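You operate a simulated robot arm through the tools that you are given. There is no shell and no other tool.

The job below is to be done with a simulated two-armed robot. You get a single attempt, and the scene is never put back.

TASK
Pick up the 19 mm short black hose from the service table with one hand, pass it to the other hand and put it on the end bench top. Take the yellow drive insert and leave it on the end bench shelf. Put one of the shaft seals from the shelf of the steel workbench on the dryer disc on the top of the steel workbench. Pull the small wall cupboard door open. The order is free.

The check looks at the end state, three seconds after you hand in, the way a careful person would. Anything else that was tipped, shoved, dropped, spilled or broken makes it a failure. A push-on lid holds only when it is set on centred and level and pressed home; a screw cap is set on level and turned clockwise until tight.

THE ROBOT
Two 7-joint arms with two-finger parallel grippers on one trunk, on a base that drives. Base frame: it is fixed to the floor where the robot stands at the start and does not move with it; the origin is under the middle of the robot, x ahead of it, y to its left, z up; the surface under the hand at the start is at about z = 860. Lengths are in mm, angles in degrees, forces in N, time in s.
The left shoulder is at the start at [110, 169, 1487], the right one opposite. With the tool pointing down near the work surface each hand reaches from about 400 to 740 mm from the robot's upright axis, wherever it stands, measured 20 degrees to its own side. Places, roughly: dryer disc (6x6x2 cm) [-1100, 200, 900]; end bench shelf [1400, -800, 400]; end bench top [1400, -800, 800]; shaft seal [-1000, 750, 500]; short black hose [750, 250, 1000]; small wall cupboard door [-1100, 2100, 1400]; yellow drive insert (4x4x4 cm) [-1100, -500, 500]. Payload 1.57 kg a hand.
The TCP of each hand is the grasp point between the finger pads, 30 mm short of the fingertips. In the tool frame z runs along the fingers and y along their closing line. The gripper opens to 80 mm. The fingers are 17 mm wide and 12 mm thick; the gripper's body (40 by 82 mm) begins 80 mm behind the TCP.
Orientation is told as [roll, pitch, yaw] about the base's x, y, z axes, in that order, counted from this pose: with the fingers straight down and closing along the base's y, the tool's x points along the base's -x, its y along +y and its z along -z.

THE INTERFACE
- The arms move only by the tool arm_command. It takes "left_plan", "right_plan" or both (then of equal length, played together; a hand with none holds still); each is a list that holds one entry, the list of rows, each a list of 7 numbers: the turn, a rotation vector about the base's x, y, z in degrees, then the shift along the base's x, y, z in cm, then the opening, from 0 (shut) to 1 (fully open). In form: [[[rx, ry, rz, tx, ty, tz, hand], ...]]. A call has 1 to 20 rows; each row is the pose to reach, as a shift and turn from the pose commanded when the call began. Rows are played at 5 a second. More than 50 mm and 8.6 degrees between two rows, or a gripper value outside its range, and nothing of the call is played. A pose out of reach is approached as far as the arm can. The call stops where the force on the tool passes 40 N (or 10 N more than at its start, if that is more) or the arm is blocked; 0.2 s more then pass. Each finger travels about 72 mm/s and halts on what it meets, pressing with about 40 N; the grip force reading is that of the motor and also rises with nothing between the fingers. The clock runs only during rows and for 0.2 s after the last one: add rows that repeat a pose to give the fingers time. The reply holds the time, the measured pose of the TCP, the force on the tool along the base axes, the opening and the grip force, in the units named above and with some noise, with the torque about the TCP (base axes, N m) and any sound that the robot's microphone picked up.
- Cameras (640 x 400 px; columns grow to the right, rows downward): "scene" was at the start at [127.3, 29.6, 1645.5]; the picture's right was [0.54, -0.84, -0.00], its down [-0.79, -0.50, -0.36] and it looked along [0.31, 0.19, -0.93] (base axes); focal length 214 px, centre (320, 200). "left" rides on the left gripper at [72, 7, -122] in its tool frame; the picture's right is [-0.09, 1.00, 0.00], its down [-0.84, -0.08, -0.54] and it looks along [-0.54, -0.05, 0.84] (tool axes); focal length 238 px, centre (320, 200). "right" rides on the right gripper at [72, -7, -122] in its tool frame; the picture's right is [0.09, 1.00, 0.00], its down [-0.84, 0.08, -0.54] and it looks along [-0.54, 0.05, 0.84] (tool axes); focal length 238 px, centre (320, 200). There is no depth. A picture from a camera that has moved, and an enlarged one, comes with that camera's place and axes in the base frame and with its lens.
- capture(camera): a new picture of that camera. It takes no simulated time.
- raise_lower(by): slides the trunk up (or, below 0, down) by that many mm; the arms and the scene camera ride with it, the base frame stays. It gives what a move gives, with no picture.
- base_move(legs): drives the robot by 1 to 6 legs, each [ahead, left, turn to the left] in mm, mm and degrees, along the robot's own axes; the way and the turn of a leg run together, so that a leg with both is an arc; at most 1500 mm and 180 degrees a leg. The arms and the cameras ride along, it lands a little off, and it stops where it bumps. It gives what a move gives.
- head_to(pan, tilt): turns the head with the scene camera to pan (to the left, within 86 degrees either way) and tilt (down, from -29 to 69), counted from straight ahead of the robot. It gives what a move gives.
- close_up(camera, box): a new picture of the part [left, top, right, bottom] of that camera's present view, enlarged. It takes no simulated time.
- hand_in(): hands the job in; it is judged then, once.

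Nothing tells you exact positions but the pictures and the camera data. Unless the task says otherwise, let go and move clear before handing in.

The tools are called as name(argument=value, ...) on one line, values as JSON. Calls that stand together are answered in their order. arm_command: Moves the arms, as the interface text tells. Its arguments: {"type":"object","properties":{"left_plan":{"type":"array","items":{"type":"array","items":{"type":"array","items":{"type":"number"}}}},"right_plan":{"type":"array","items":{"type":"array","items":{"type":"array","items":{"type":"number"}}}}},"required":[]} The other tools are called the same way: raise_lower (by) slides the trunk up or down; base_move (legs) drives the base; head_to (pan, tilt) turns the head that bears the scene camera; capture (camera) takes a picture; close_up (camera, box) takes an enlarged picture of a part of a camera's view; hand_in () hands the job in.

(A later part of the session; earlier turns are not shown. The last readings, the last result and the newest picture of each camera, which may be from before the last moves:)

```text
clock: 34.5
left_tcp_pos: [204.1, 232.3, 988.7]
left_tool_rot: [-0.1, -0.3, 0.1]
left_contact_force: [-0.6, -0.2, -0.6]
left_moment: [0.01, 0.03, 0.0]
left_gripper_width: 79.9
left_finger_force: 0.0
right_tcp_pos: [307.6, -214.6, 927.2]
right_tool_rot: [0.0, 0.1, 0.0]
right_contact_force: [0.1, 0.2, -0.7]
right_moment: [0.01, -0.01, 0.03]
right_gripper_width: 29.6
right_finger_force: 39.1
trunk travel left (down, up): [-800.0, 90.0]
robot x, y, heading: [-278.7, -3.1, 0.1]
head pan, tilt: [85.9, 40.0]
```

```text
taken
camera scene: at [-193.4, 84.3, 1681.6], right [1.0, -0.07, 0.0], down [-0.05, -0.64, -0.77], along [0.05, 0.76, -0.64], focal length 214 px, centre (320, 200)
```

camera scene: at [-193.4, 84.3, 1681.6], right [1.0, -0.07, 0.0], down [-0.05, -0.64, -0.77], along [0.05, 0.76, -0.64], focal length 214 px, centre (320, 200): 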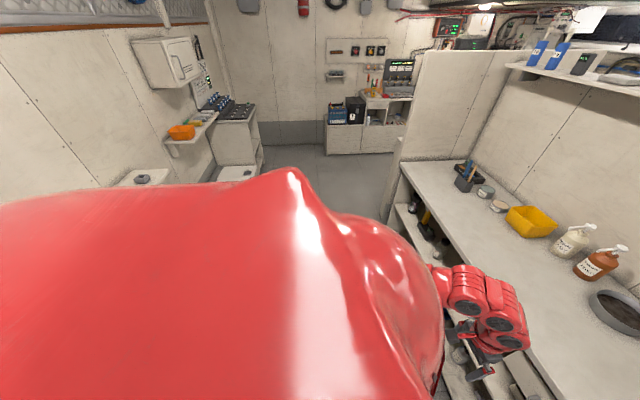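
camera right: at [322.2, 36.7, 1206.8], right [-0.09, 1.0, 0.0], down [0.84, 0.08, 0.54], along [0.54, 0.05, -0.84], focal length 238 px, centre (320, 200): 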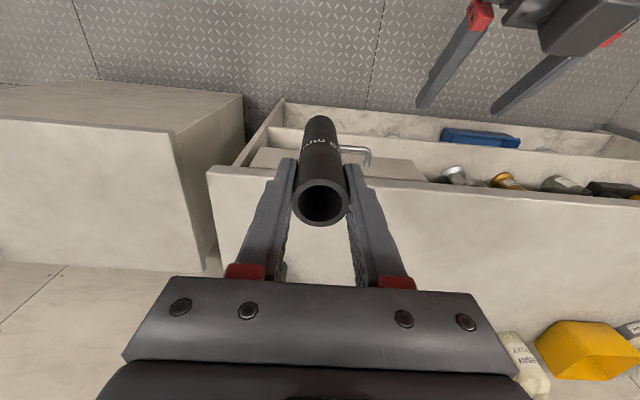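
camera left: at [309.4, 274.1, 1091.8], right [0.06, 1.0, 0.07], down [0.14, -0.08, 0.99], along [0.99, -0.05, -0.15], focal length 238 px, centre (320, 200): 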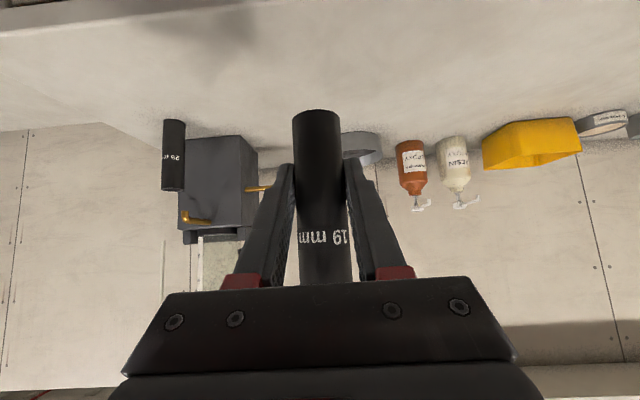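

Right now the hose is in the right hand at chest height. The end bench must be behind the partition; I'll strafe right to the aisle to look around its end.

base_move(legs=[[0, -500, 0]])

head_to(pan=-25, tilt=30)

capture(camera="scene")

head_to(pan=-86, tilt=45)

capture(camera="scene")

```text
clock: 37.4
left_tcp_pos: [204.6, -267.0, 988.6]
left_tool_rot: [-0.4, -0.2, 0.1]
left_contact_force: [-0.5, -0.5, -0.1]
left_moment: [-0.01, 0.02, 0.0]
left_gripper_width: 79.9
left_finger_force: 0.1
right_tcp_pos: [307.0, -715.6, 926.5]
right_tool_rot: [0.0, 0.2, -0.1]
right_contact_force: [-1.1, 0.8, -0.9]
right_moment: [-0.02, -0.01, -0.01]
right_gripper_width: 29.6
right_finger_force: 39.2
trunk travel left (down, up): [-800.0, 90.0]
robot x, y, heading: [-276.6, -500.7, -0.4]
head pan, tilt: [85.9, 40.0]
```

```text
clock: 39.3
left_tcp_pos: [203.9, -267.6, 989.8]
left_tool_rot: [-0.2, -0.1, 0.0]
left_contact_force: [-0.2, 0.5, 0.9]
left_moment: [-0.01, -0.04, 0.01]
left_gripper_width: 79.9
left_finger_force: 0.0
right_tcp_pos: [307.0, -715.1, 927.1]
right_tool_rot: [0.1, 0.1, -0.1]
right_contact_force: [0.3, 0.2, 1.5]
right_moment: [0.02, 0.03, 0.02]
right_gripper_width: 29.6
right_finger_force: 38.9
trunk travel left (down, up): [-800.0, 90.0]
robot x, y, heading: [-281.7, -497.8, -0.0]
head pan, tilt: [-25.0, 30.0]
```

```text
taken
camera scene: at [-117.7, -538.2, 1696.9], right [-0.42, -0.91, 0.0], down [-0.45, 0.21, -0.87], along [0.78, -0.37, -0.5], focal length 214 px, centre (320, 200)
```

scene: 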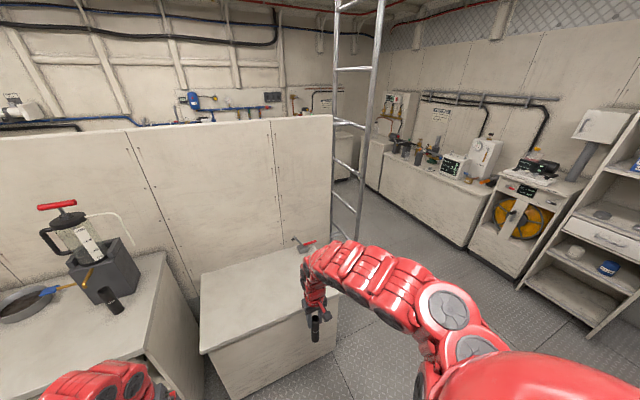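

```text
clock: 40.6
left_tcp_pos: [204.3, -266.4, 989.6]
left_tool_rot: [-0.1, -0.2, 0.1]
left_contact_force: [-0.1, -0.1, -0.6]
left_moment: [0.0, -0.02, 0.0]
left_gripper_width: 79.9
left_finger_force: 0.1
right_tcp_pos: [305.1, -714.6, 927.6]
right_tool_rot: [0.1, 0.1, -0.1]
right_contact_force: [0.2, 0.1, 0.7]
right_moment: [0.02, -0.03, 0.0]
right_gripper_width: 29.2
right_finger_force: 38.7
trunk travel left (down, up): [-800.0, 90.0]
robot x, y, heading: [-280.6, -502.5, -0.3]
head pan, tilt: [-85.9, 45.0]
```

```text
taken
camera scene: at [-193.9, -581.1, 1674.4], right [-1.0, -0.07, 0.0], down [-0.05, 0.71, -0.71], along [0.05, -0.71, -0.71], focal length 214 px, centre (320, 200)
```

scene: 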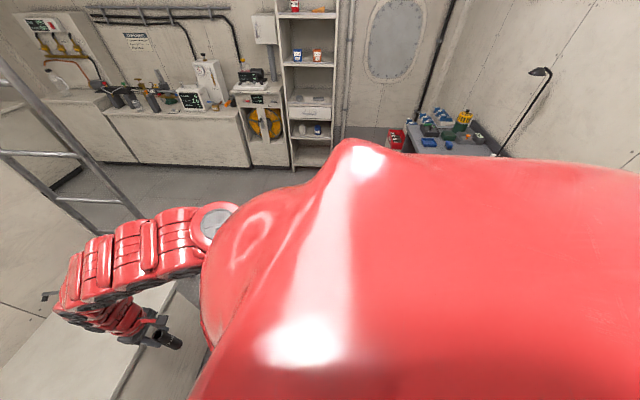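

The box (top ≈ z 800, x 440–850, y -306…-903) and partition end at about y = -900. I'll continue strafing right and look around the partition's end.

base_move(legs=[[0, -850, 0]])

head_to(pan=10, tilt=30)

capture(camera="scene")

head_to(pan=-40, tilt=35)

capture(camera="scene")

```text
clock: 45.1
left_tcp_pos: [203.5, -1116.8, 988.9]
left_tool_rot: [-0.2, -0.1, 0.0]
left_contact_force: [0.3, -0.3, -0.7]
left_moment: [0.0, 0.02, 0.02]
left_gripper_width: 80.2
left_finger_force: 0.1
right_tcp_pos: [305.4, -1564.9, 927.3]
right_tool_rot: [0.1, 0.2, 0.0]
right_contact_force: [0.4, 1.0, 0.3]
right_moment: [-0.02, -0.01, 0.01]
right_gripper_width: 29.0
right_finger_force: 38.9
trunk travel left (down, up): [-800.0, 90.0]
robot x, y, heading: [-282.3, -1350.7, -0.0]
head pan, tilt: [-85.9, 45.0]
```

```text
clock: 46.9
left_tcp_pos: [203.0, -1116.8, 988.4]
left_tool_rot: [-0.2, -0.2, 0.0]
left_contact_force: [0.9, 0.3, 0.1]
left_moment: [0.01, 0.02, 0.0]
left_gripper_width: 80.2
left_finger_force: 0.1
right_tcp_pos: [305.7, -1565.6, 926.9]
right_tool_rot: [0.1, 0.1, -0.1]
right_contact_force: [-0.6, -0.1, 0.5]
right_moment: [0.0, 0.04, 0.02]
right_gripper_width: 29.1
right_finger_force: 38.4
trunk travel left (down, up): [-800.0, 90.0]
robot x, y, heading: [-282.5, -1346.7, -0.0]
head pan, tilt: [10.0, 30.0]
```

```text
taken
camera scene: at [-111.4, -1334.1, 1696.9], right [0.17, -0.99, 0.0], down [-0.49, -0.09, -0.87], along [0.85, 0.15, -0.5], focal length 214 px, centre (320, 200)
```

scene: 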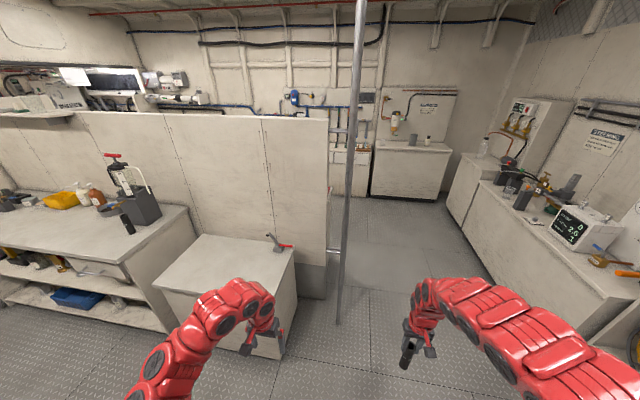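

```text
clock: 48.0
left_tcp_pos: [204.3, -1116.6, 989.2]
left_tool_rot: [-0.3, -0.2, 0.0]
left_contact_force: [0.0, 0.0, -0.1]
left_moment: [-0.02, -0.01, -0.06]
left_gripper_width: 79.9
left_finger_force: 0.0
right_tcp_pos: [305.8, -1564.6, 927.1]
right_tool_rot: [0.1, 0.1, -0.1]
right_contact_force: [0.2, -0.2, 0.5]
right_moment: [0.02, -0.01, -0.02]
right_gripper_width: 29.0
right_finger_force: 39.2
trunk travel left (down, up): [-800.0, 90.0]
robot x, y, heading: [-281.3, -1351.9, -0.1]
head pan, tilt: [-40.0, 35.0]
```

```text
taken
camera scene: at [-133.0, -1406.2, 1689.2], right [-0.64, -0.77, 0.0], down [-0.44, 0.37, -0.82], along [0.63, -0.53, -0.57], focal length 214 px, centre (320, 200)
```

scene: 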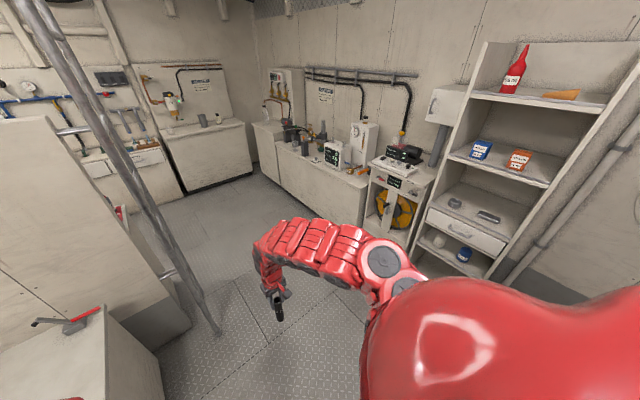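

The ladder stands at about y = -1310 from x 885 to 1300, so I must go around it on the right (free floor up to about y = -2700) to look at the back side of the partition. Driving there now.

base_move(legs=[[0, -650, 0], [1500, 0, 0]])

head_to(pan=55, tilt=35)

capture(camera="scene")

head_to(pan=0, tilt=35)

capture(camera="scene")

```text
clock: 58.6
left_tcp_pos: [1700.1, -1767.3, 989.3]
left_tool_rot: [-0.2, -0.2, -0.2]
left_contact_force: [0.3, -0.9, -0.3]
left_moment: [0.0, 0.0, 0.0]
left_gripper_width: 80.3
left_finger_force: 0.0
right_tcp_pos: [1801.6, -2216.4, 927.3]
right_tool_rot: [0.1, 0.1, -0.2]
right_contact_force: [0.0, 0.0, 0.1]
right_moment: [0.03, 0.0, 0.02]
right_gripper_width: 29.0
right_finger_force: 38.6
trunk travel left (down, up): [-800.0, 90.0]
robot x, y, heading: [1210.8, -2000.0, -0.1]
head pan, tilt: [-40.0, 35.0]
```

```text
clock: 60.4
left_tcp_pos: [1700.2, -1768.4, 988.8]
left_tool_rot: [-0.2, -0.2, -0.1]
left_contact_force: [0.2, -0.1, 0.7]
left_moment: [-0.02, 0.01, 0.01]
left_gripper_width: 79.9
left_finger_force: 0.1
right_tcp_pos: [1802.5, -2216.1, 927.7]
right_tool_rot: [0.1, 0.1, -0.2]
right_contact_force: [-0.1, 0.2, -0.2]
right_moment: [0.0, -0.01, 0.03]
right_gripper_width: 29.0
right_finger_force: 38.8
trunk travel left (down, up): [-800.0, 90.0]
robot x, y, heading: [1215.8, -1998.1, 0.1]
head pan, tilt: [55.0, 35.0]
```

```text
taken
camera scene: at [1346.1, -1928.3, 1689.2], right [0.82, -0.58, 0.0], down [-0.33, -0.47, -0.82], along [0.47, 0.67, -0.57], focal length 214 px, centre (320, 200)
```

scene: 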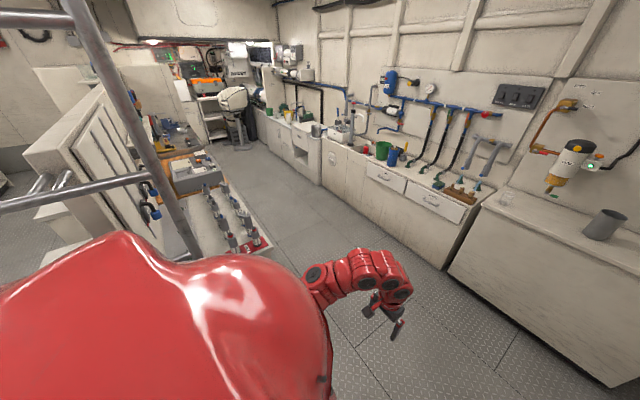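

```text
clock: 61.6
left_tcp_pos: [1700.4, -1768.3, 989.4]
left_tool_rot: [-0.3, -0.3, -0.2]
left_contact_force: [0.4, 0.1, 0.2]
left_moment: [0.0, 0.0, 0.03]
left_gripper_width: 80.1
left_finger_force: 0.1
right_tcp_pos: [1800.7, -2216.1, 925.6]
right_tool_rot: [0.2, 0.2, -0.2]
right_contact_force: [-0.5, -0.4, 0.1]
right_moment: [-0.01, 0.02, 0.01]
right_gripper_width: 28.7
right_finger_force: 38.7
trunk travel left (down, up): [-800.0, 90.0]
robot x, y, heading: [1216.3, -2001.8, -0.2]
head pan, tilt: [0.0, 35.0]
```

```text
taken
camera scene: at [1383.4, -2000.4, 1689.2], right [0.0, -1.0, 0.0], down [-0.57, 0.0, -0.82], along [0.82, 0.0, -0.57], focal length 214 px, centre (320, 200)
```

scene: 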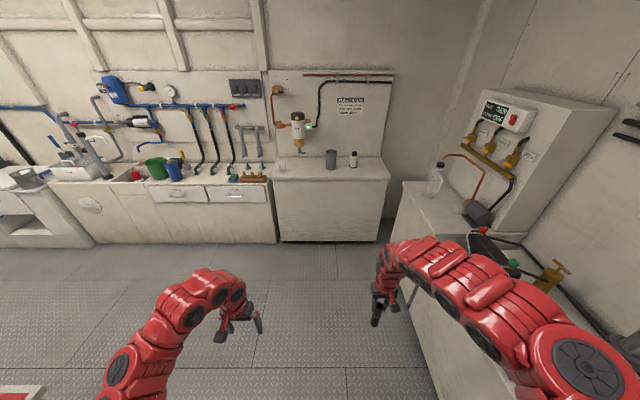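

head_to(pan=75, tilt=35)

capture(camera="scene")

close_up(camera="scene", box=[180, 80, 440, 243])

```text
clock: 63.1
left_tcp_pos: [1699.2, -1768.8, 988.5]
left_tool_rot: [-0.2, -0.2, -0.1]
left_contact_force: [-0.2, -1.2, -0.4]
left_moment: [-0.04, -0.02, -0.04]
left_gripper_width: 79.9
left_finger_force: 0.1
right_tcp_pos: [1801.6, -2215.8, 927.1]
right_tool_rot: [0.2, 0.1, -0.2]
right_contact_force: [0.5, -0.3, -0.4]
right_moment: [-0.02, -0.02, 0.01]
right_gripper_width: 29.1
right_finger_force: 38.9
trunk travel left (down, up): [-800.0, 90.0]
robot x, y, heading: [1217.1, -1998.3, 0.1]
head pan, tilt: [75.0, 35.0]
```

```text
taken
camera scene: at [1318.4, -1915.2, 1689.2], right [0.96, -0.26, 0.0], down [-0.15, -0.55, -0.82], along [0.21, 0.79, -0.57], focal length 214 px, centre (320, 200)
```

scene: 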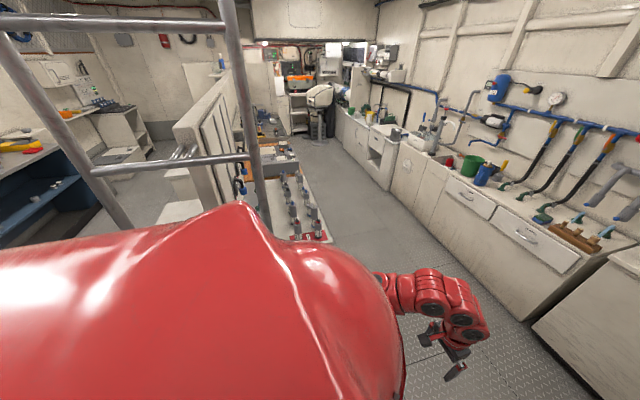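

```text
2.45 times, centred on (310, 162) of scene
camera zoom: at [1318.4, -1915.2, 1689.2], right [0.96, -0.26, 0.0], down [-0.15, -0.55, -0.82], along [0.21, 0.79, -0.57], focal length 526 px, centre (344, 294)
```

zoom: 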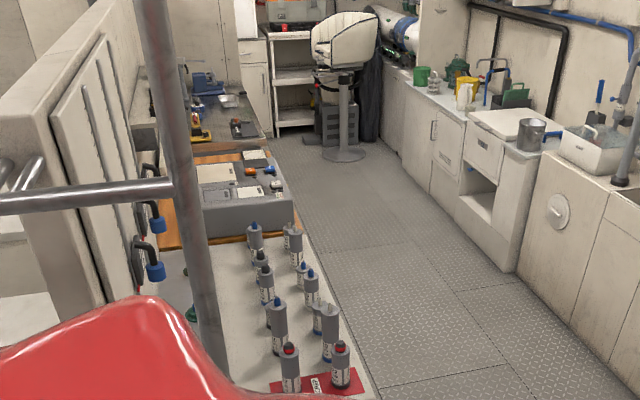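

The end bench runs along the back of the partition (front edge at x ≈ 1626, end at y ≈ -1085), with many cans on its near end. I'll drive into the aisle in front of it, turning to face it, and look for free space.

base_move(legs=[[1050, 0, 0], [0, 200, 0], [0, 0, 180]])

head_to(pan=-40, tilt=35)

capture(camera="scene")

close_up(camera="scene", box=[180, 80, 500, 280])

```text
clock: 76.9
left_tcp_pos: [1764.8, -2016.4, 989.7]
left_tool_rot: [-0.2, -0.3, 177.6]
left_contact_force: [-0.6, -0.5, 0.0]
left_moment: [-0.03, 0.0, -0.03]
left_gripper_width: 80.0
left_finger_force: 0.0
right_tcp_pos: [1680.9, -1564.2, 927.9]
right_tool_rot: [0.1, 0.0, 177.7]
right_contact_force: [0.7, 0.2, 0.4]
right_moment: [0.03, -0.01, 0.04]
right_gripper_width: 28.9
right_finger_force: 38.5
trunk travel left (down, up): [-800.0, 90.0]
robot x, y, heading: [2252.4, -1804.0, 177.5]
head pan, tilt: [75.0, 35.0]
```

```text
clock: 78.8
left_tcp_pos: [1764.5, -2017.0, 988.7]
left_tool_rot: [-0.1, -0.1, 177.7]
left_contact_force: [-0.7, 0.5, 0.1]
left_moment: [0.03, 0.01, -0.01]
left_gripper_width: 80.1
left_finger_force: 0.0
right_tcp_pos: [1681.3, -1564.9, 926.9]
right_tool_rot: [0.0, 0.0, 177.6]
right_contact_force: [0.7, 1.0, 0.1]
right_moment: [-0.02, 0.01, 0.0]
right_gripper_width: 28.5
right_finger_force: 38.9
trunk travel left (down, up): [-800.0, 90.0]
robot x, y, heading: [2258.1, -1804.9, 177.3]
head pan, tilt: [-40.0, 35.0]
```

```text
taken
camera scene: at [2112.2, -1741.8, 1689.2], right [0.67, 0.74, 0.0], down [0.42, -0.39, -0.82], along [-0.61, 0.55, -0.57], focal length 214 px, centre (320, 200)
```

scene: 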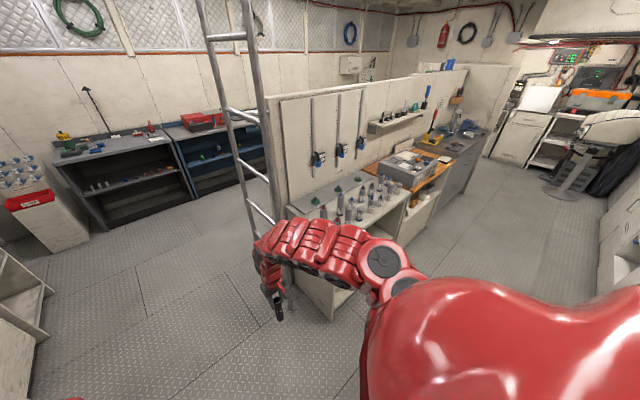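

```text
2.00 times, centred on (340, 180) of scene
camera zoom: at [2112.2, -1741.8, 1689.2], right [0.67, 0.74, 0.0], down [0.42, -0.39, -0.82], along [-0.61, 0.55, -0.57], focal length 429 px, centre (280, 240)
```

zoom: 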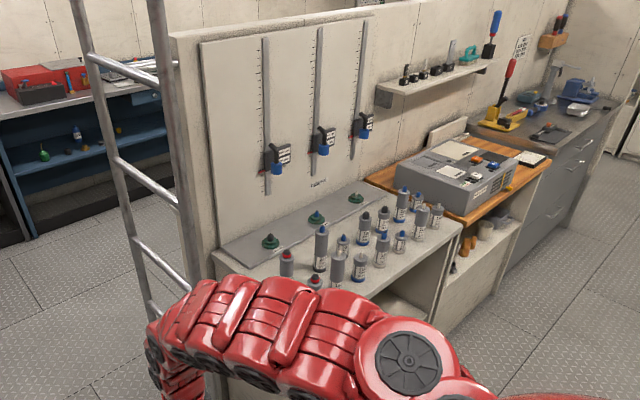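

I see the end bench clearly: spray cans on top near the front and a plate with green knobs at the back, open shelf below. I'll strafe along it to face it, staying at x ≈ 2255.

base_move(legs=[[0, 0, 2.5], [0, -900, 0]])

head_to(pan=0, tilt=45)

capture(camera="scene")

close_up(camera="scene", box=[160, 60, 480, 260])

```text
clock: 84.0
left_tcp_pos: [1772.2, -1123.7, 989.6]
left_tool_rot: [-0.2, -0.2, 179.9]
left_contact_force: [1.1, -1.0, 0.1]
left_moment: [-0.01, -0.04, -0.05]
left_gripper_width: 80.2
left_finger_force: 0.0
right_tcp_pos: [1671.3, -677.0, 927.1]
right_tool_rot: [0.2, 0.1, 180.0]
right_contact_force: [0.3, -0.4, -1.1]
right_moment: [0.0, 0.02, -0.01]
right_gripper_width: 28.9
right_finger_force: 38.6
trunk travel left (down, up): [-800.0, 90.0]
robot x, y, heading: [2259.2, -891.3, 179.7]
head pan, tilt: [-40.0, 35.0]
```

```text
clock: 85.1
left_tcp_pos: [1772.2, -1124.0, 988.7]
left_tool_rot: [-0.2, -0.2, 179.9]
left_contact_force: [-1.6, 0.2, 0.0]
left_moment: [0.0, 0.0, 0.02]
left_gripper_width: 79.9
left_finger_force: 0.0
right_tcp_pos: [1671.6, -676.0, 926.8]
right_tool_rot: [0.2, 0.1, 179.9]
right_contact_force: [-0.7, 0.0, -0.6]
right_moment: [-0.03, -0.04, -0.02]
right_gripper_width: 28.7
right_finger_force: 38.2
trunk travel left (down, up): [-800.0, 90.0]
robot x, y, heading: [2258.6, -893.9, 180.0]
head pan, tilt: [0.0, 45.0]
```

```text
taken
camera scene: at [2095.2, -892.8, 1674.4], right [0.0, 1.0, 0.0], down [0.71, 0.0, -0.71], along [-0.71, 0.0, -0.71], focal length 214 px, centre (320, 200)
```

scene: 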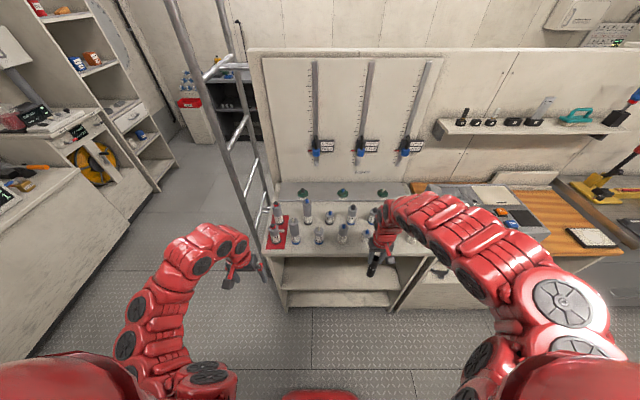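

```text
2.00 times, centred on (320, 160) of scene
camera zoom: at [2095.2, -892.8, 1674.4], right [0.0, 1.0, 0.0], down [0.71, 0.0, -0.71], along [-0.71, 0.0, -0.71], focal length 429 px, centre (320, 280)
```

zoom: 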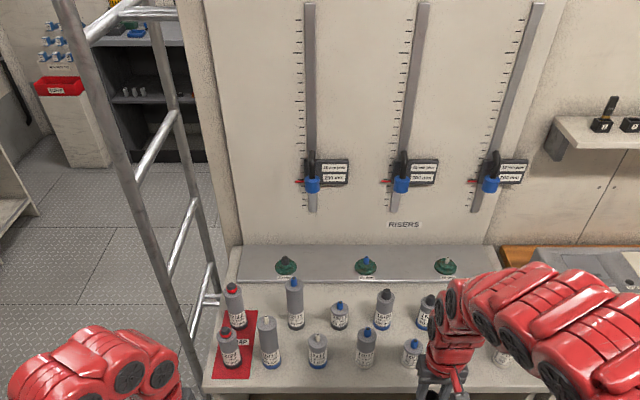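

capture(camera="right")

capture(camera="left")

```text
taken
camera right: at [1742.4, -669.7, 1048.9], right [0.09, -1.0, 0.0], down [-0.84, -0.07, 0.54], along [-0.54, -0.05, -0.84], focal length 238 px, centre (320, 200)
```

right: 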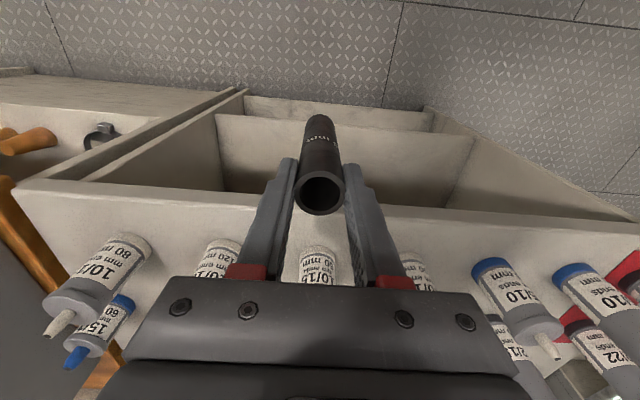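

```text
taken
camera left: at [1845.6, -1132.4, 1111.4], right [-0.09, -1.0, 0.0], down [-0.83, 0.08, 0.55], along [-0.54, 0.05, -0.84], focal length 238 px, centre (320, 200)
```

left: 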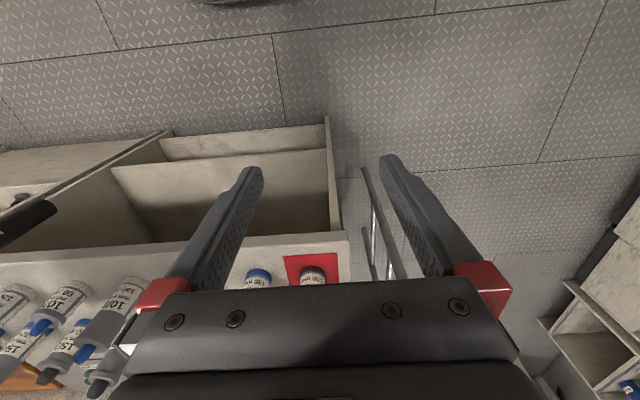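

Bench front edge is at x ≈ 1575, top z ≈ 800; front row of cans stands at x ≈ 1490, with a wide gap around y ≈ -760. I'll raise the hose a little, drive 90 mm closer and set it down near [1535, -760].

arm_command(right_plan=[[[0, 0, 0, 0, 0, 3, 0], [0, 0, 0, 0, 0, 5, 0]]])

base_move(legs=[[90, 0, 0]])

capture(camera="right")

capture(camera="scene")

```text
clock: 85.7
left_tcp_pos: [1772.8, -1124.8, 988.0]
left_tool_rot: [-0.1, -0.2, 179.9]
left_contact_force: [0.2, -0.5, -0.4]
left_moment: [-0.02, 0.0, -0.01]
left_gripper_width: 80.1
left_finger_force: 0.0
right_tcp_pos: [1645.2, -673.7, 964.9]
right_tool_rot: [0.1, 0.1, 179.9]
right_contact_force: [-0.4, 0.1, -0.1]
right_moment: [-0.03, 0.01, 0.0]
right_gripper_width: 28.9
right_finger_force: 38.7
right hand out of reach, approached as far as the arm can: row 1, 2
trunk travel left (down, up): [-800.0, 90.0]
robot x, y, heading: [2257.3, -893.7, 179.8]
head pan, tilt: [0.0, 45.0]
```

```text
clock: 86.8
left_tcp_pos: [1683.2, -1123.6, 989.3]
left_tool_rot: [-0.1, -0.3, 179.9]
left_contact_force: [-0.3, -0.6, -0.6]
left_moment: [0.01, 0.01, -0.03]
left_gripper_width: 79.6
left_finger_force: 0.1
right_tcp_pos: [1557.8, -673.7, 964.5]
right_tool_rot: [0.1, 0.1, 179.9]
right_contact_force: [0.4, -0.6, -1.2]
right_moment: [0.01, 0.04, -0.01]
right_gripper_width: 28.7
right_finger_force: 38.4
trunk travel left (down, up): [-800.0, 90.0]
robot x, y, heading: [2167.4, -896.2, 180.1]
head pan, tilt: [0.0, 45.0]
```

```text
taken
camera right: at [1629.1, -667.2, 1086.8], right [0.09, -1.0, 0.0], down [-0.84, -0.07, 0.54], along [-0.54, -0.05, -0.84], focal length 238 px, centre (320, 200)
```

right: 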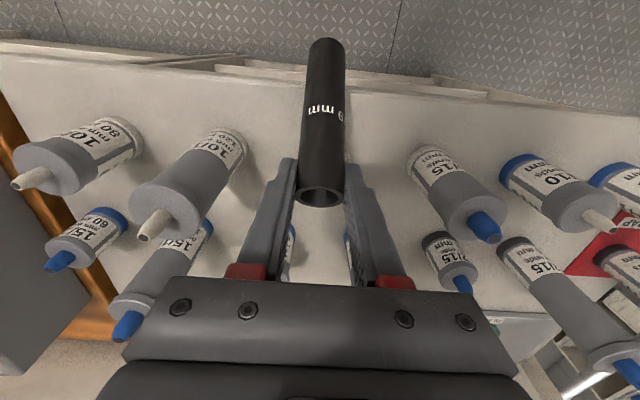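

```text
taken
camera scene: at [2006.6, -892.6, 1674.4], right [0.0, 1.0, 0.0], down [0.71, 0.0, -0.71], along [-0.71, 0.0, -0.71], focal length 214 px, centre (320, 200)
```

scene: 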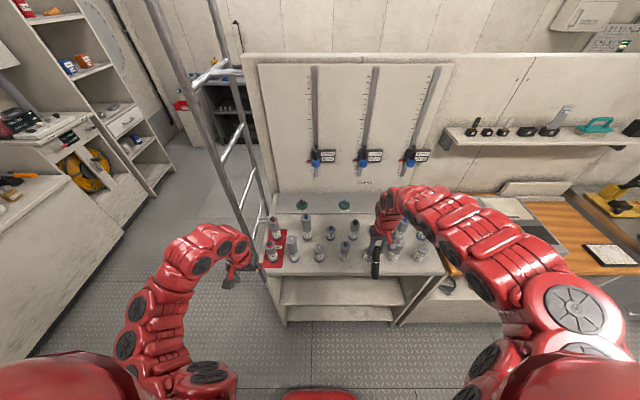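

The gap between the cans around y ≈ -747 should do. I'll move the hose over there, still raised, and check.

arm_command(right_plan=[[[0, 0, 0, 0.5, -3, 0, 0], [0, 0, 0, 0.3, -5, 0, 0], [0, 0, 0, 0, -7.3, 0, 0]]])

capture(camera="right")

close_up(camera="scene", box=[260, 180, 460, 305])

```text
clock: 87.6
left_tcp_pos: [1684.7, -1125.6, 990.0]
left_tool_rot: [-0.3, -0.1, 179.9]
left_contact_force: [0.8, 0.6, 0.7]
left_moment: [0.02, -0.01, 0.0]
left_gripper_width: 80.1
left_finger_force: 0.1
right_tcp_pos: [1555.6, -747.6, 963.6]
right_tool_rot: [0.0, 0.4, 179.8]
right_contact_force: [0.3, -0.3, -0.1]
right_moment: [0.03, 0.01, -0.03]
right_gripper_width: 28.7
right_finger_force: 38.2
right hand out of reach, approached as far as the arm can: row 1, 2
trunk travel left (down, up): [-800.0, 90.0]
robot x, y, heading: [2168.5, -893.0, 180.0]
head pan, tilt: [0.0, 45.0]
```

```text
taken
camera right: at [1627.5, -740.8, 1086.0], right [0.09, -1.0, 0.0], down [-0.84, -0.07, 0.54], along [-0.54, -0.05, -0.84], focal length 238 px, centre (320, 200)
```

right: 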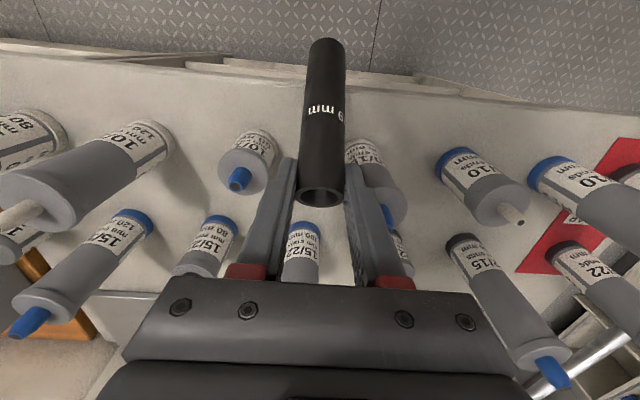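

```text
3.20 times, centred on (360, 242) of scene
camera zoom: at [2005.8, -893.4, 1674.3], right [0.0, 1.0, 0.0], down [0.71, 0.0, -0.71], along [-0.71, 0.0, -0.71], focal length 686 px, centre (192, 64)
```

zoom: 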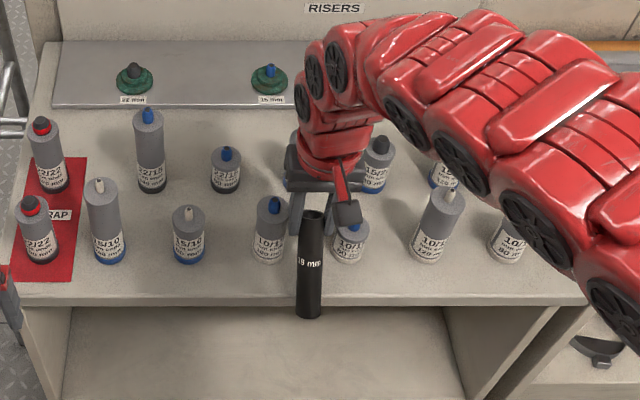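

close_up(camera="right", box=[180, 20, 480, 207])

```text
2.13 times, centred on (330, 114) of right
camera zoom: at [1627.5, -740.8, 1086.0], right [0.09, -1.0, 0.0], down [-0.84, -0.07, 0.54], along [-0.54, -0.05, -0.84], focal length 508 px, centre (299, 384)
```

zoom: 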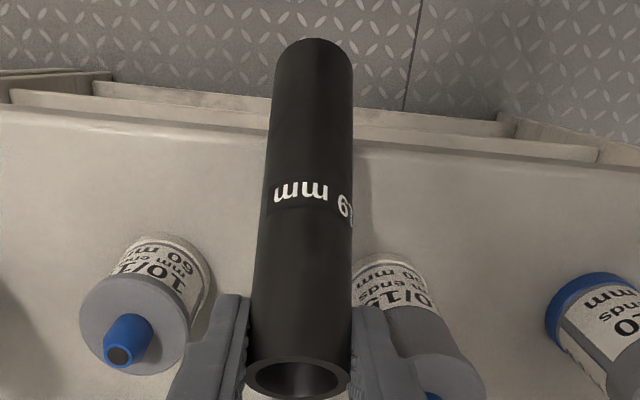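

Comparing the views, the bench top is more like z ≈ 828 with its edge at x ≈ 1595. I'll centre the hose in the gap (y ≈ -740) and lower it carefully.

arm_command(right_plan=[[[0, 0, 0, 0.4, 0.7, 0, 0], [0, 0, 0, 0.4, 0.7, -0.5, 0], [0, 0, 0, 0.4, 0.7, -1, 0], [0, 0, 0, 0.4, 0.7, -1.5, 0]]])

close_up(camera="right", box=[180, 20, 480, 207])

close_up(camera="scene", box=[300, 200, 420, 275])

```text
clock: 88.6
left_tcp_pos: [1682.9, -1123.9, 989.6]
left_tool_rot: [-0.2, -0.1, 179.9]
left_contact_force: [-0.5, 0.2, -0.1]
left_moment: [0.01, -0.02, 0.0]
left_gripper_width: 80.1
left_finger_force: 0.1
right_tcp_pos: [1560.9, -739.3, 949.8]
right_tool_rot: [0.1, 0.3, 179.9]
right_contact_force: [-0.6, 0.2, -0.4]
right_moment: [-0.04, 0.01, -0.01]
right_gripper_width: 29.0
right_finger_force: 38.3
right hand out of reach, approached as far as the arm can: row 1
trunk travel left (down, up): [-800.0, 90.0]
robot x, y, heading: [2168.9, -896.9, 179.8]
head pan, tilt: [0.0, 45.0]
```

```text
2.13 times, centred on (330, 114) of right
camera zoom: at [1633.1, -733.0, 1071.3], right [0.09, -1.0, 0.0], down [-0.84, -0.07, 0.54], along [-0.54, -0.05, -0.84], focal length 508 px, centre (299, 384)
```

zoom: 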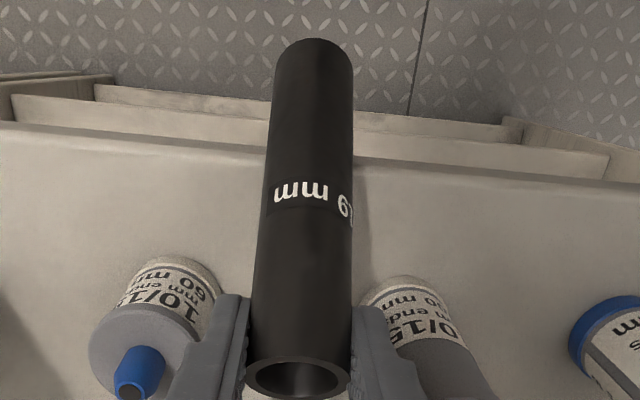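

```text
5.33 times, centred on (360, 238) of scene
camera zoom: at [2005.7, -892.6, 1674.3], right [0.0, 1.0, 0.0], down [0.71, 0.0, -0.71], along [-0.71, 0.0, -0.71], focal length 1144 px, centre (107, 0)
```

zoom: 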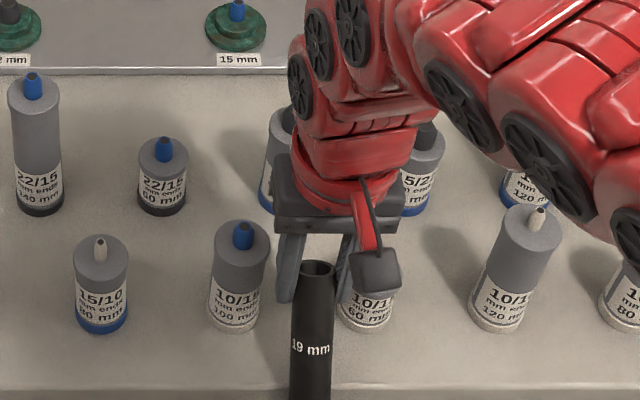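

The hose has swung about 25–30° in the grip (its foot toward me) — its end must have caught the bench edge, so the bench top is higher than I took it, near 855. I'll back off, then pitch the hand to bring the hose upright again.

base_move(legs=[[-160, 0, 0]])

arm_command(right_plan=[[[0, 0, 0, -1, 0, 3, 0], [0, 0, 0, -3, 0, 6, 0], [0, 6, 0, -5, 0, 8, 0], [0, 12, 0, -6, 0, 8, 0], [0, 18, 0, -6, 0, 8, 0], [0, 24, 0, -6, 0, 8, 0], [0, 27, 0, -6, 0, 8, 0]]])

capture(camera="scene")

capture(camera="right")

capture(camera="left")

```text
clock: 90.0
left_tcp_pos: [1842.5, -1123.3, 987.4]
left_tool_rot: [-0.3, -0.2, 179.9]
left_contact_force: [-0.3, 0.5, 0.2]
left_moment: [-0.02, 0.01, 0.02]
left_gripper_width: 80.0
left_finger_force: 0.1
right_tcp_pos: [1719.9, -740.4, 950.1]
right_tool_rot: [0.0, 0.2, 179.8]
right_contact_force: [0.1, 0.3, -0.8]
right_moment: [-0.02, -0.01, 0.03]
right_gripper_width: 29.2
right_finger_force: 38.8
trunk travel left (down, up): [-800.0, 90.0]
robot x, y, heading: [2327.5, -889.2, 180.1]
head pan, tilt: [0.0, 45.0]
```

```text
clock: 91.6
left_tcp_pos: [1842.9, -1123.6, 988.3]
left_tool_rot: [-0.3, -0.3, 179.8]
left_contact_force: [0.4, 0.3, 0.4]
left_moment: [-0.02, -0.02, 0.03]
left_gripper_width: 79.9
left_finger_force: 0.2
right_tcp_pos: [1594.4, -743.3, 1001.4]
right_tool_rot: [0.2, -26.8, 179.9]
right_contact_force: [1.4, 0.9, -0.6]
right_moment: [-0.05, -0.02, 0.02]
right_gripper_width: 28.7
right_finger_force: 39.0
right hand out of reach, approached as far as the arm can: row 1, 3, 4, 5, 6, 7
trunk travel left (down, up): [-800.0, 90.0]
robot x, y, heading: [2329.2, -891.9, 180.0]
head pan, tilt: [0.0, 45.0]
```

```text
taken
camera scene: at [2165.2, -893.1, 1674.3], right [0.0, 1.0, 0.0], down [0.71, 0.0, -0.71], along [-0.71, 0.0, -0.71], focal length 214 px, centre (320, 200)
```

scene: 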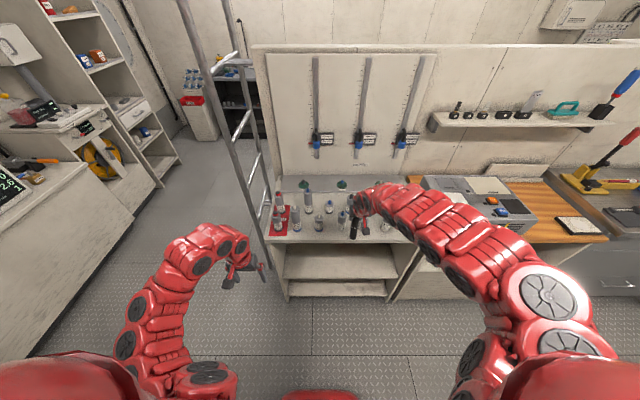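

```text
taken
camera right: at [1712.8, -736.3, 1077.9], right [0.08, -1.0, -0.04], down [-0.5, -0.07, 0.86], along [-0.86, -0.05, -0.51], focal length 238 px, centre (320, 200)
```

right: 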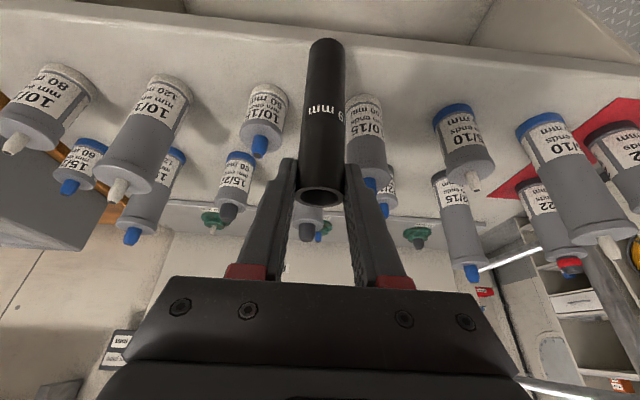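

```text
taken
camera left: at [1915.6, -1132.6, 1111.3], right [-0.09, -1.0, 0.0], down [-0.83, 0.08, 0.55], along [-0.54, 0.05, -0.84], focal length 238 px, centre (320, 200)
```

left: 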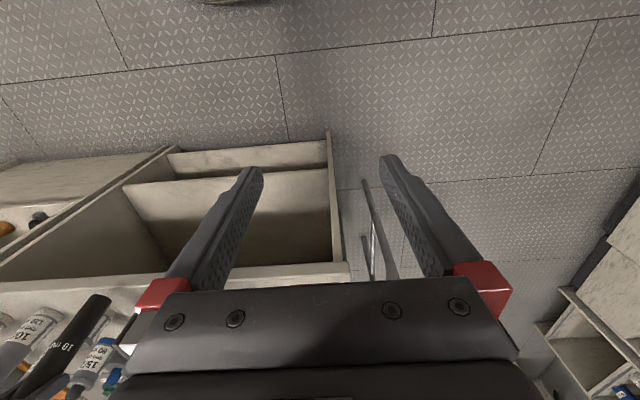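

close_up(camera="scene", box=[320, 180, 400, 230])

close_up(camera="right", box=[240, 20, 420, 132])

close_up(camera="left", box=[0, 260, 200, 385])

```text
8.00 times, centred on (360, 205) of scene
camera zoom: at [2165.2, -893.1, 1674.3], right [0.0, 1.0, 0.0], down [0.71, 0.0, -0.71], along [-0.71, 0.0, -0.71], focal length 1716 px, centre (0, 160)
```

zoom: 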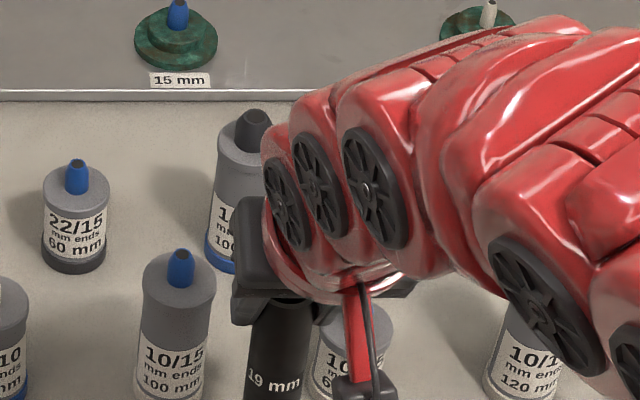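

```text
3.56 times, centred on (330, 76) of right
camera zoom: at [1712.8, -736.3, 1077.9], right [0.08, -1.0, -0.04], down [-0.5, -0.07, 0.86], along [-0.86, -0.05, -0.51], focal length 848 px, centre (284, 641)
```

zoom: 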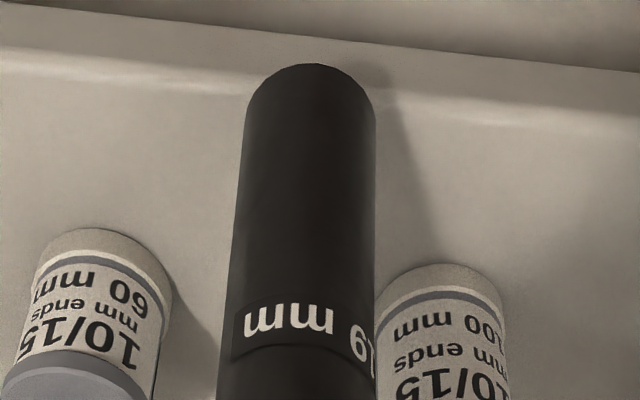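

```text
3.20 times, centred on (100, 322) of left
camera zoom: at [1915.6, -1132.6, 1111.3], right [-0.09, -1.0, 0.0], down [-0.83, 0.08, 0.55], along [-0.54, 0.05, -0.84], focal length 763 px, centre (1024, -192)
```

zoom: 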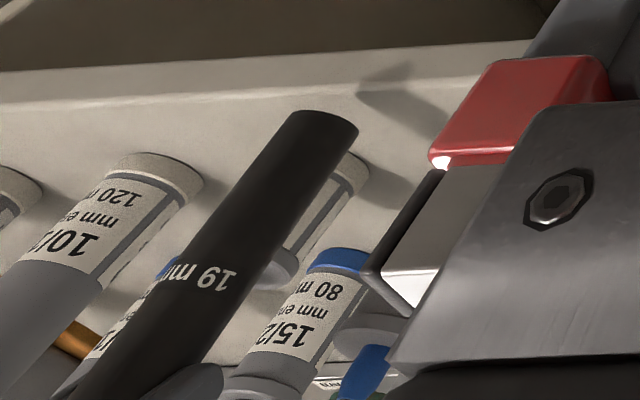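

The hose is now close to upright with its foot at about [1609, -743, 869]. I'll raise slightly, move it in over the bench front strip (foot at x ≈ 1577, y ≈ -735), then check before lowering.

arm_command(right_plan=[[[0, 0, 0, 0, 0.3, 2, 0], [0, 0, 0, -1.6, 0.8, 2.5, 0], [0, 0, 0, -3.2, 0.8, 2.5, 0]]])

capture(camera="right")

close_up(camera="right", box=[240, 20, 420, 132])

close_up(camera="left", box=[0, 260, 200, 385])

```text
clock: 92.4
left_tcp_pos: [1841.7, -1124.3, 987.9]
left_tool_rot: [-0.3, -0.3, 179.9]
left_contact_force: [0.2, -0.4, -0.6]
left_moment: [-0.02, -0.04, 0.01]
left_gripper_width: 80.1
left_finger_force: 0.0
right_tcp_pos: [1561.2, -733.4, 1026.2]
right_tool_rot: [0.2, -26.9, 179.8]
right_contact_force: [-0.2, 1.0, 0.1]
right_moment: [0.02, -0.02, 0.0]
right_gripper_width: 28.8
right_finger_force: 38.5
right hand out of reach, approached as far as the arm can: row 1
trunk travel left (down, up): [-800.0, 90.0]
robot x, y, heading: [2332.0, -894.5, 180.1]
head pan, tilt: [0.0, 45.0]
```

```text
taken
camera right: at [1680.2, -727.4, 1102.3], right [0.08, -1.0, -0.04], down [-0.5, -0.07, 0.86], along [-0.86, -0.05, -0.51], focal length 238 px, centre (320, 200)
```

right: 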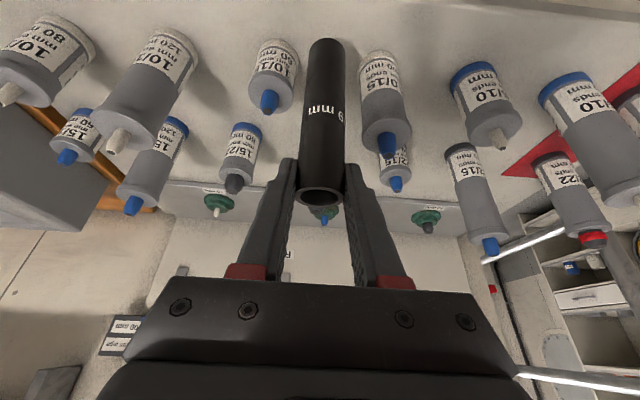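

```text
3.56 times, centred on (330, 76) of right
camera zoom: at [1680.2, -727.4, 1102.3], right [0.08, -1.0, -0.04], down [-0.5, -0.07, 0.86], along [-0.86, -0.05, -0.51], focal length 848 px, centre (284, 641)
```

zoom: 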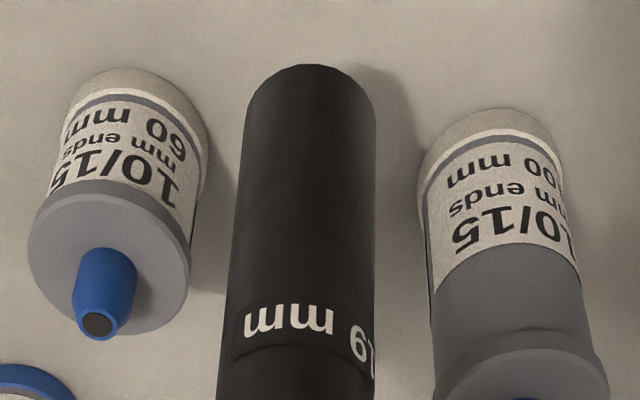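

```text
3.20 times, centred on (100, 322) of left
camera zoom: at [1915.0, -1132.6, 1111.0], right [-0.09, -1.0, 0.0], down [-0.83, 0.08, 0.55], along [-0.54, 0.05, -0.84], focal length 763 px, centre (1024, -192)
```

zoom: 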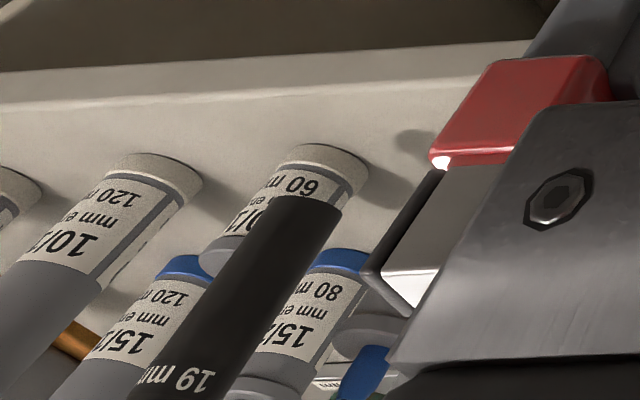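

The views agree now on a bench top near z ≈ 854; the hose foot is at about [1576, -734, 894], clear of both cans. Lowering toward contact in small steps.

arm_command(right_plan=[[[0, 0, 0, 0, 0, -1, 0], [0, 0, 0, 0, 0, -2, 0], [0, 0, 0, 0, 0, -2.7, 0]]])

close_up(camera="right", box=[240, 20, 420, 132])

close_up(camera="left", box=[0, 260, 200, 385])

```text
clock: 93.2
left_tcp_pos: [1842.9, -1124.7, 989.3]
left_tool_rot: [-0.2, -0.2, 179.9]
left_contact_force: [0.3, -0.2, 0.5]
left_moment: [0.0, 0.01, 0.02]
left_gripper_width: 80.0
left_finger_force: 0.2
right_tcp_pos: [1563.3, -733.3, 1000.3]
right_tool_rot: [0.2, -26.9, 179.9]
right_contact_force: [-0.2, 0.1, -0.1]
right_moment: [0.0, 0.0, 0.0]
right_gripper_width: 29.0
right_finger_force: 38.5
trunk travel left (down, up): [-800.0, 90.0]
robot x, y, heading: [2329.0, -891.9, 179.9]
head pan, tilt: [0.0, 45.0]
```

```text
3.56 times, centred on (330, 76) of right
camera zoom: at [1681.7, -727.6, 1075.7], right [0.08, -1.0, -0.04], down [-0.5, -0.07, 0.86], along [-0.86, -0.05, -0.51], focal length 848 px, centre (284, 641)
```

zoom: 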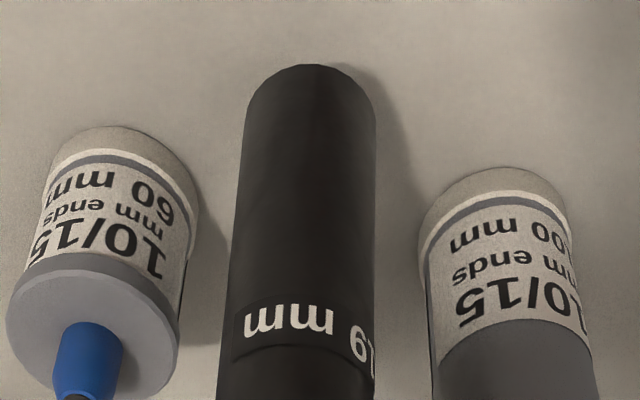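

```text
3.20 times, centred on (100, 322) of left
camera zoom: at [1916.1, -1132.4, 1111.5], right [-0.09, -1.0, 0.0], down [-0.83, 0.08, 0.55], along [-0.54, 0.05, -0.84], focal length 763 px, centre (1024, -192)
```

zoom: 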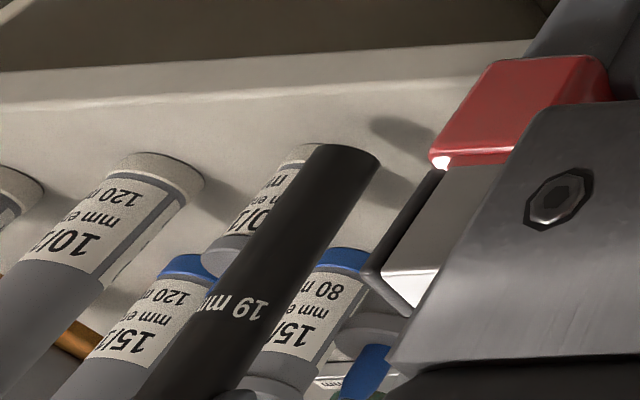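

arm_command(right_plan=[[[0, 0, 0, 0, 0, -0.3, 0], [0, 0, 0, 0, 0, -0.6, 0], [0, 0, 0, 0, 0, -0.9, 0]]])

close_up(camera="right", box=[240, 20, 420, 132])

close_up(camera="left", box=[0, 260, 200, 385])

```text
clock: 94.0
left_tcp_pos: [1842.6, -1125.1, 989.1]
left_tool_rot: [-0.2, -0.2, 179.9]
left_contact_force: [0.3, 0.4, 0.5]
left_moment: [0.0, -0.01, 0.02]
left_gripper_width: 79.9
left_finger_force: 0.1
right_tcp_pos: [1562.4, -733.7, 989.6]
right_tool_rot: [0.1, -26.8, 179.9]
right_contact_force: [-0.4, -0.1, -0.6]
right_moment: [0.02, 0.01, -0.03]
right_gripper_width: 28.9
right_finger_force: 39.1
trunk travel left (down, up): [-800.0, 90.0]
robot x, y, heading: [2331.1, -894.3, 179.9]
head pan, tilt: [0.0, 45.0]
```

```text
3.56 times, centred on (330, 76) of right
camera zoom: at [1681.5, -727.7, 1066.2], right [0.08, -1.0, -0.04], down [-0.5, -0.07, 0.86], along [-0.86, -0.05, -0.51], focal length 848 px, centre (284, 641)
```

zoom: 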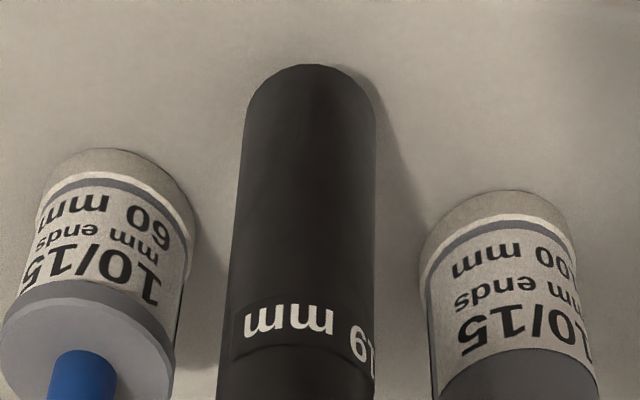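

```text
3.20 times, centred on (100, 322) of left
camera zoom: at [1915.8, -1132.5, 1111.4], right [-0.09, -1.0, 0.0], down [-0.83, 0.08, 0.55], along [-0.54, 0.05, -0.84], focal length 763 px, centre (1024, -192)
```

zoom: 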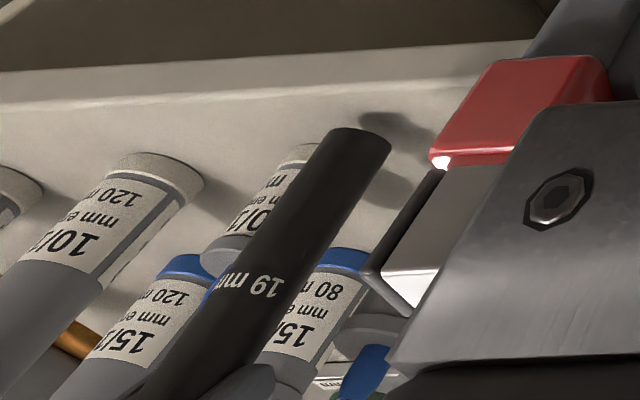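

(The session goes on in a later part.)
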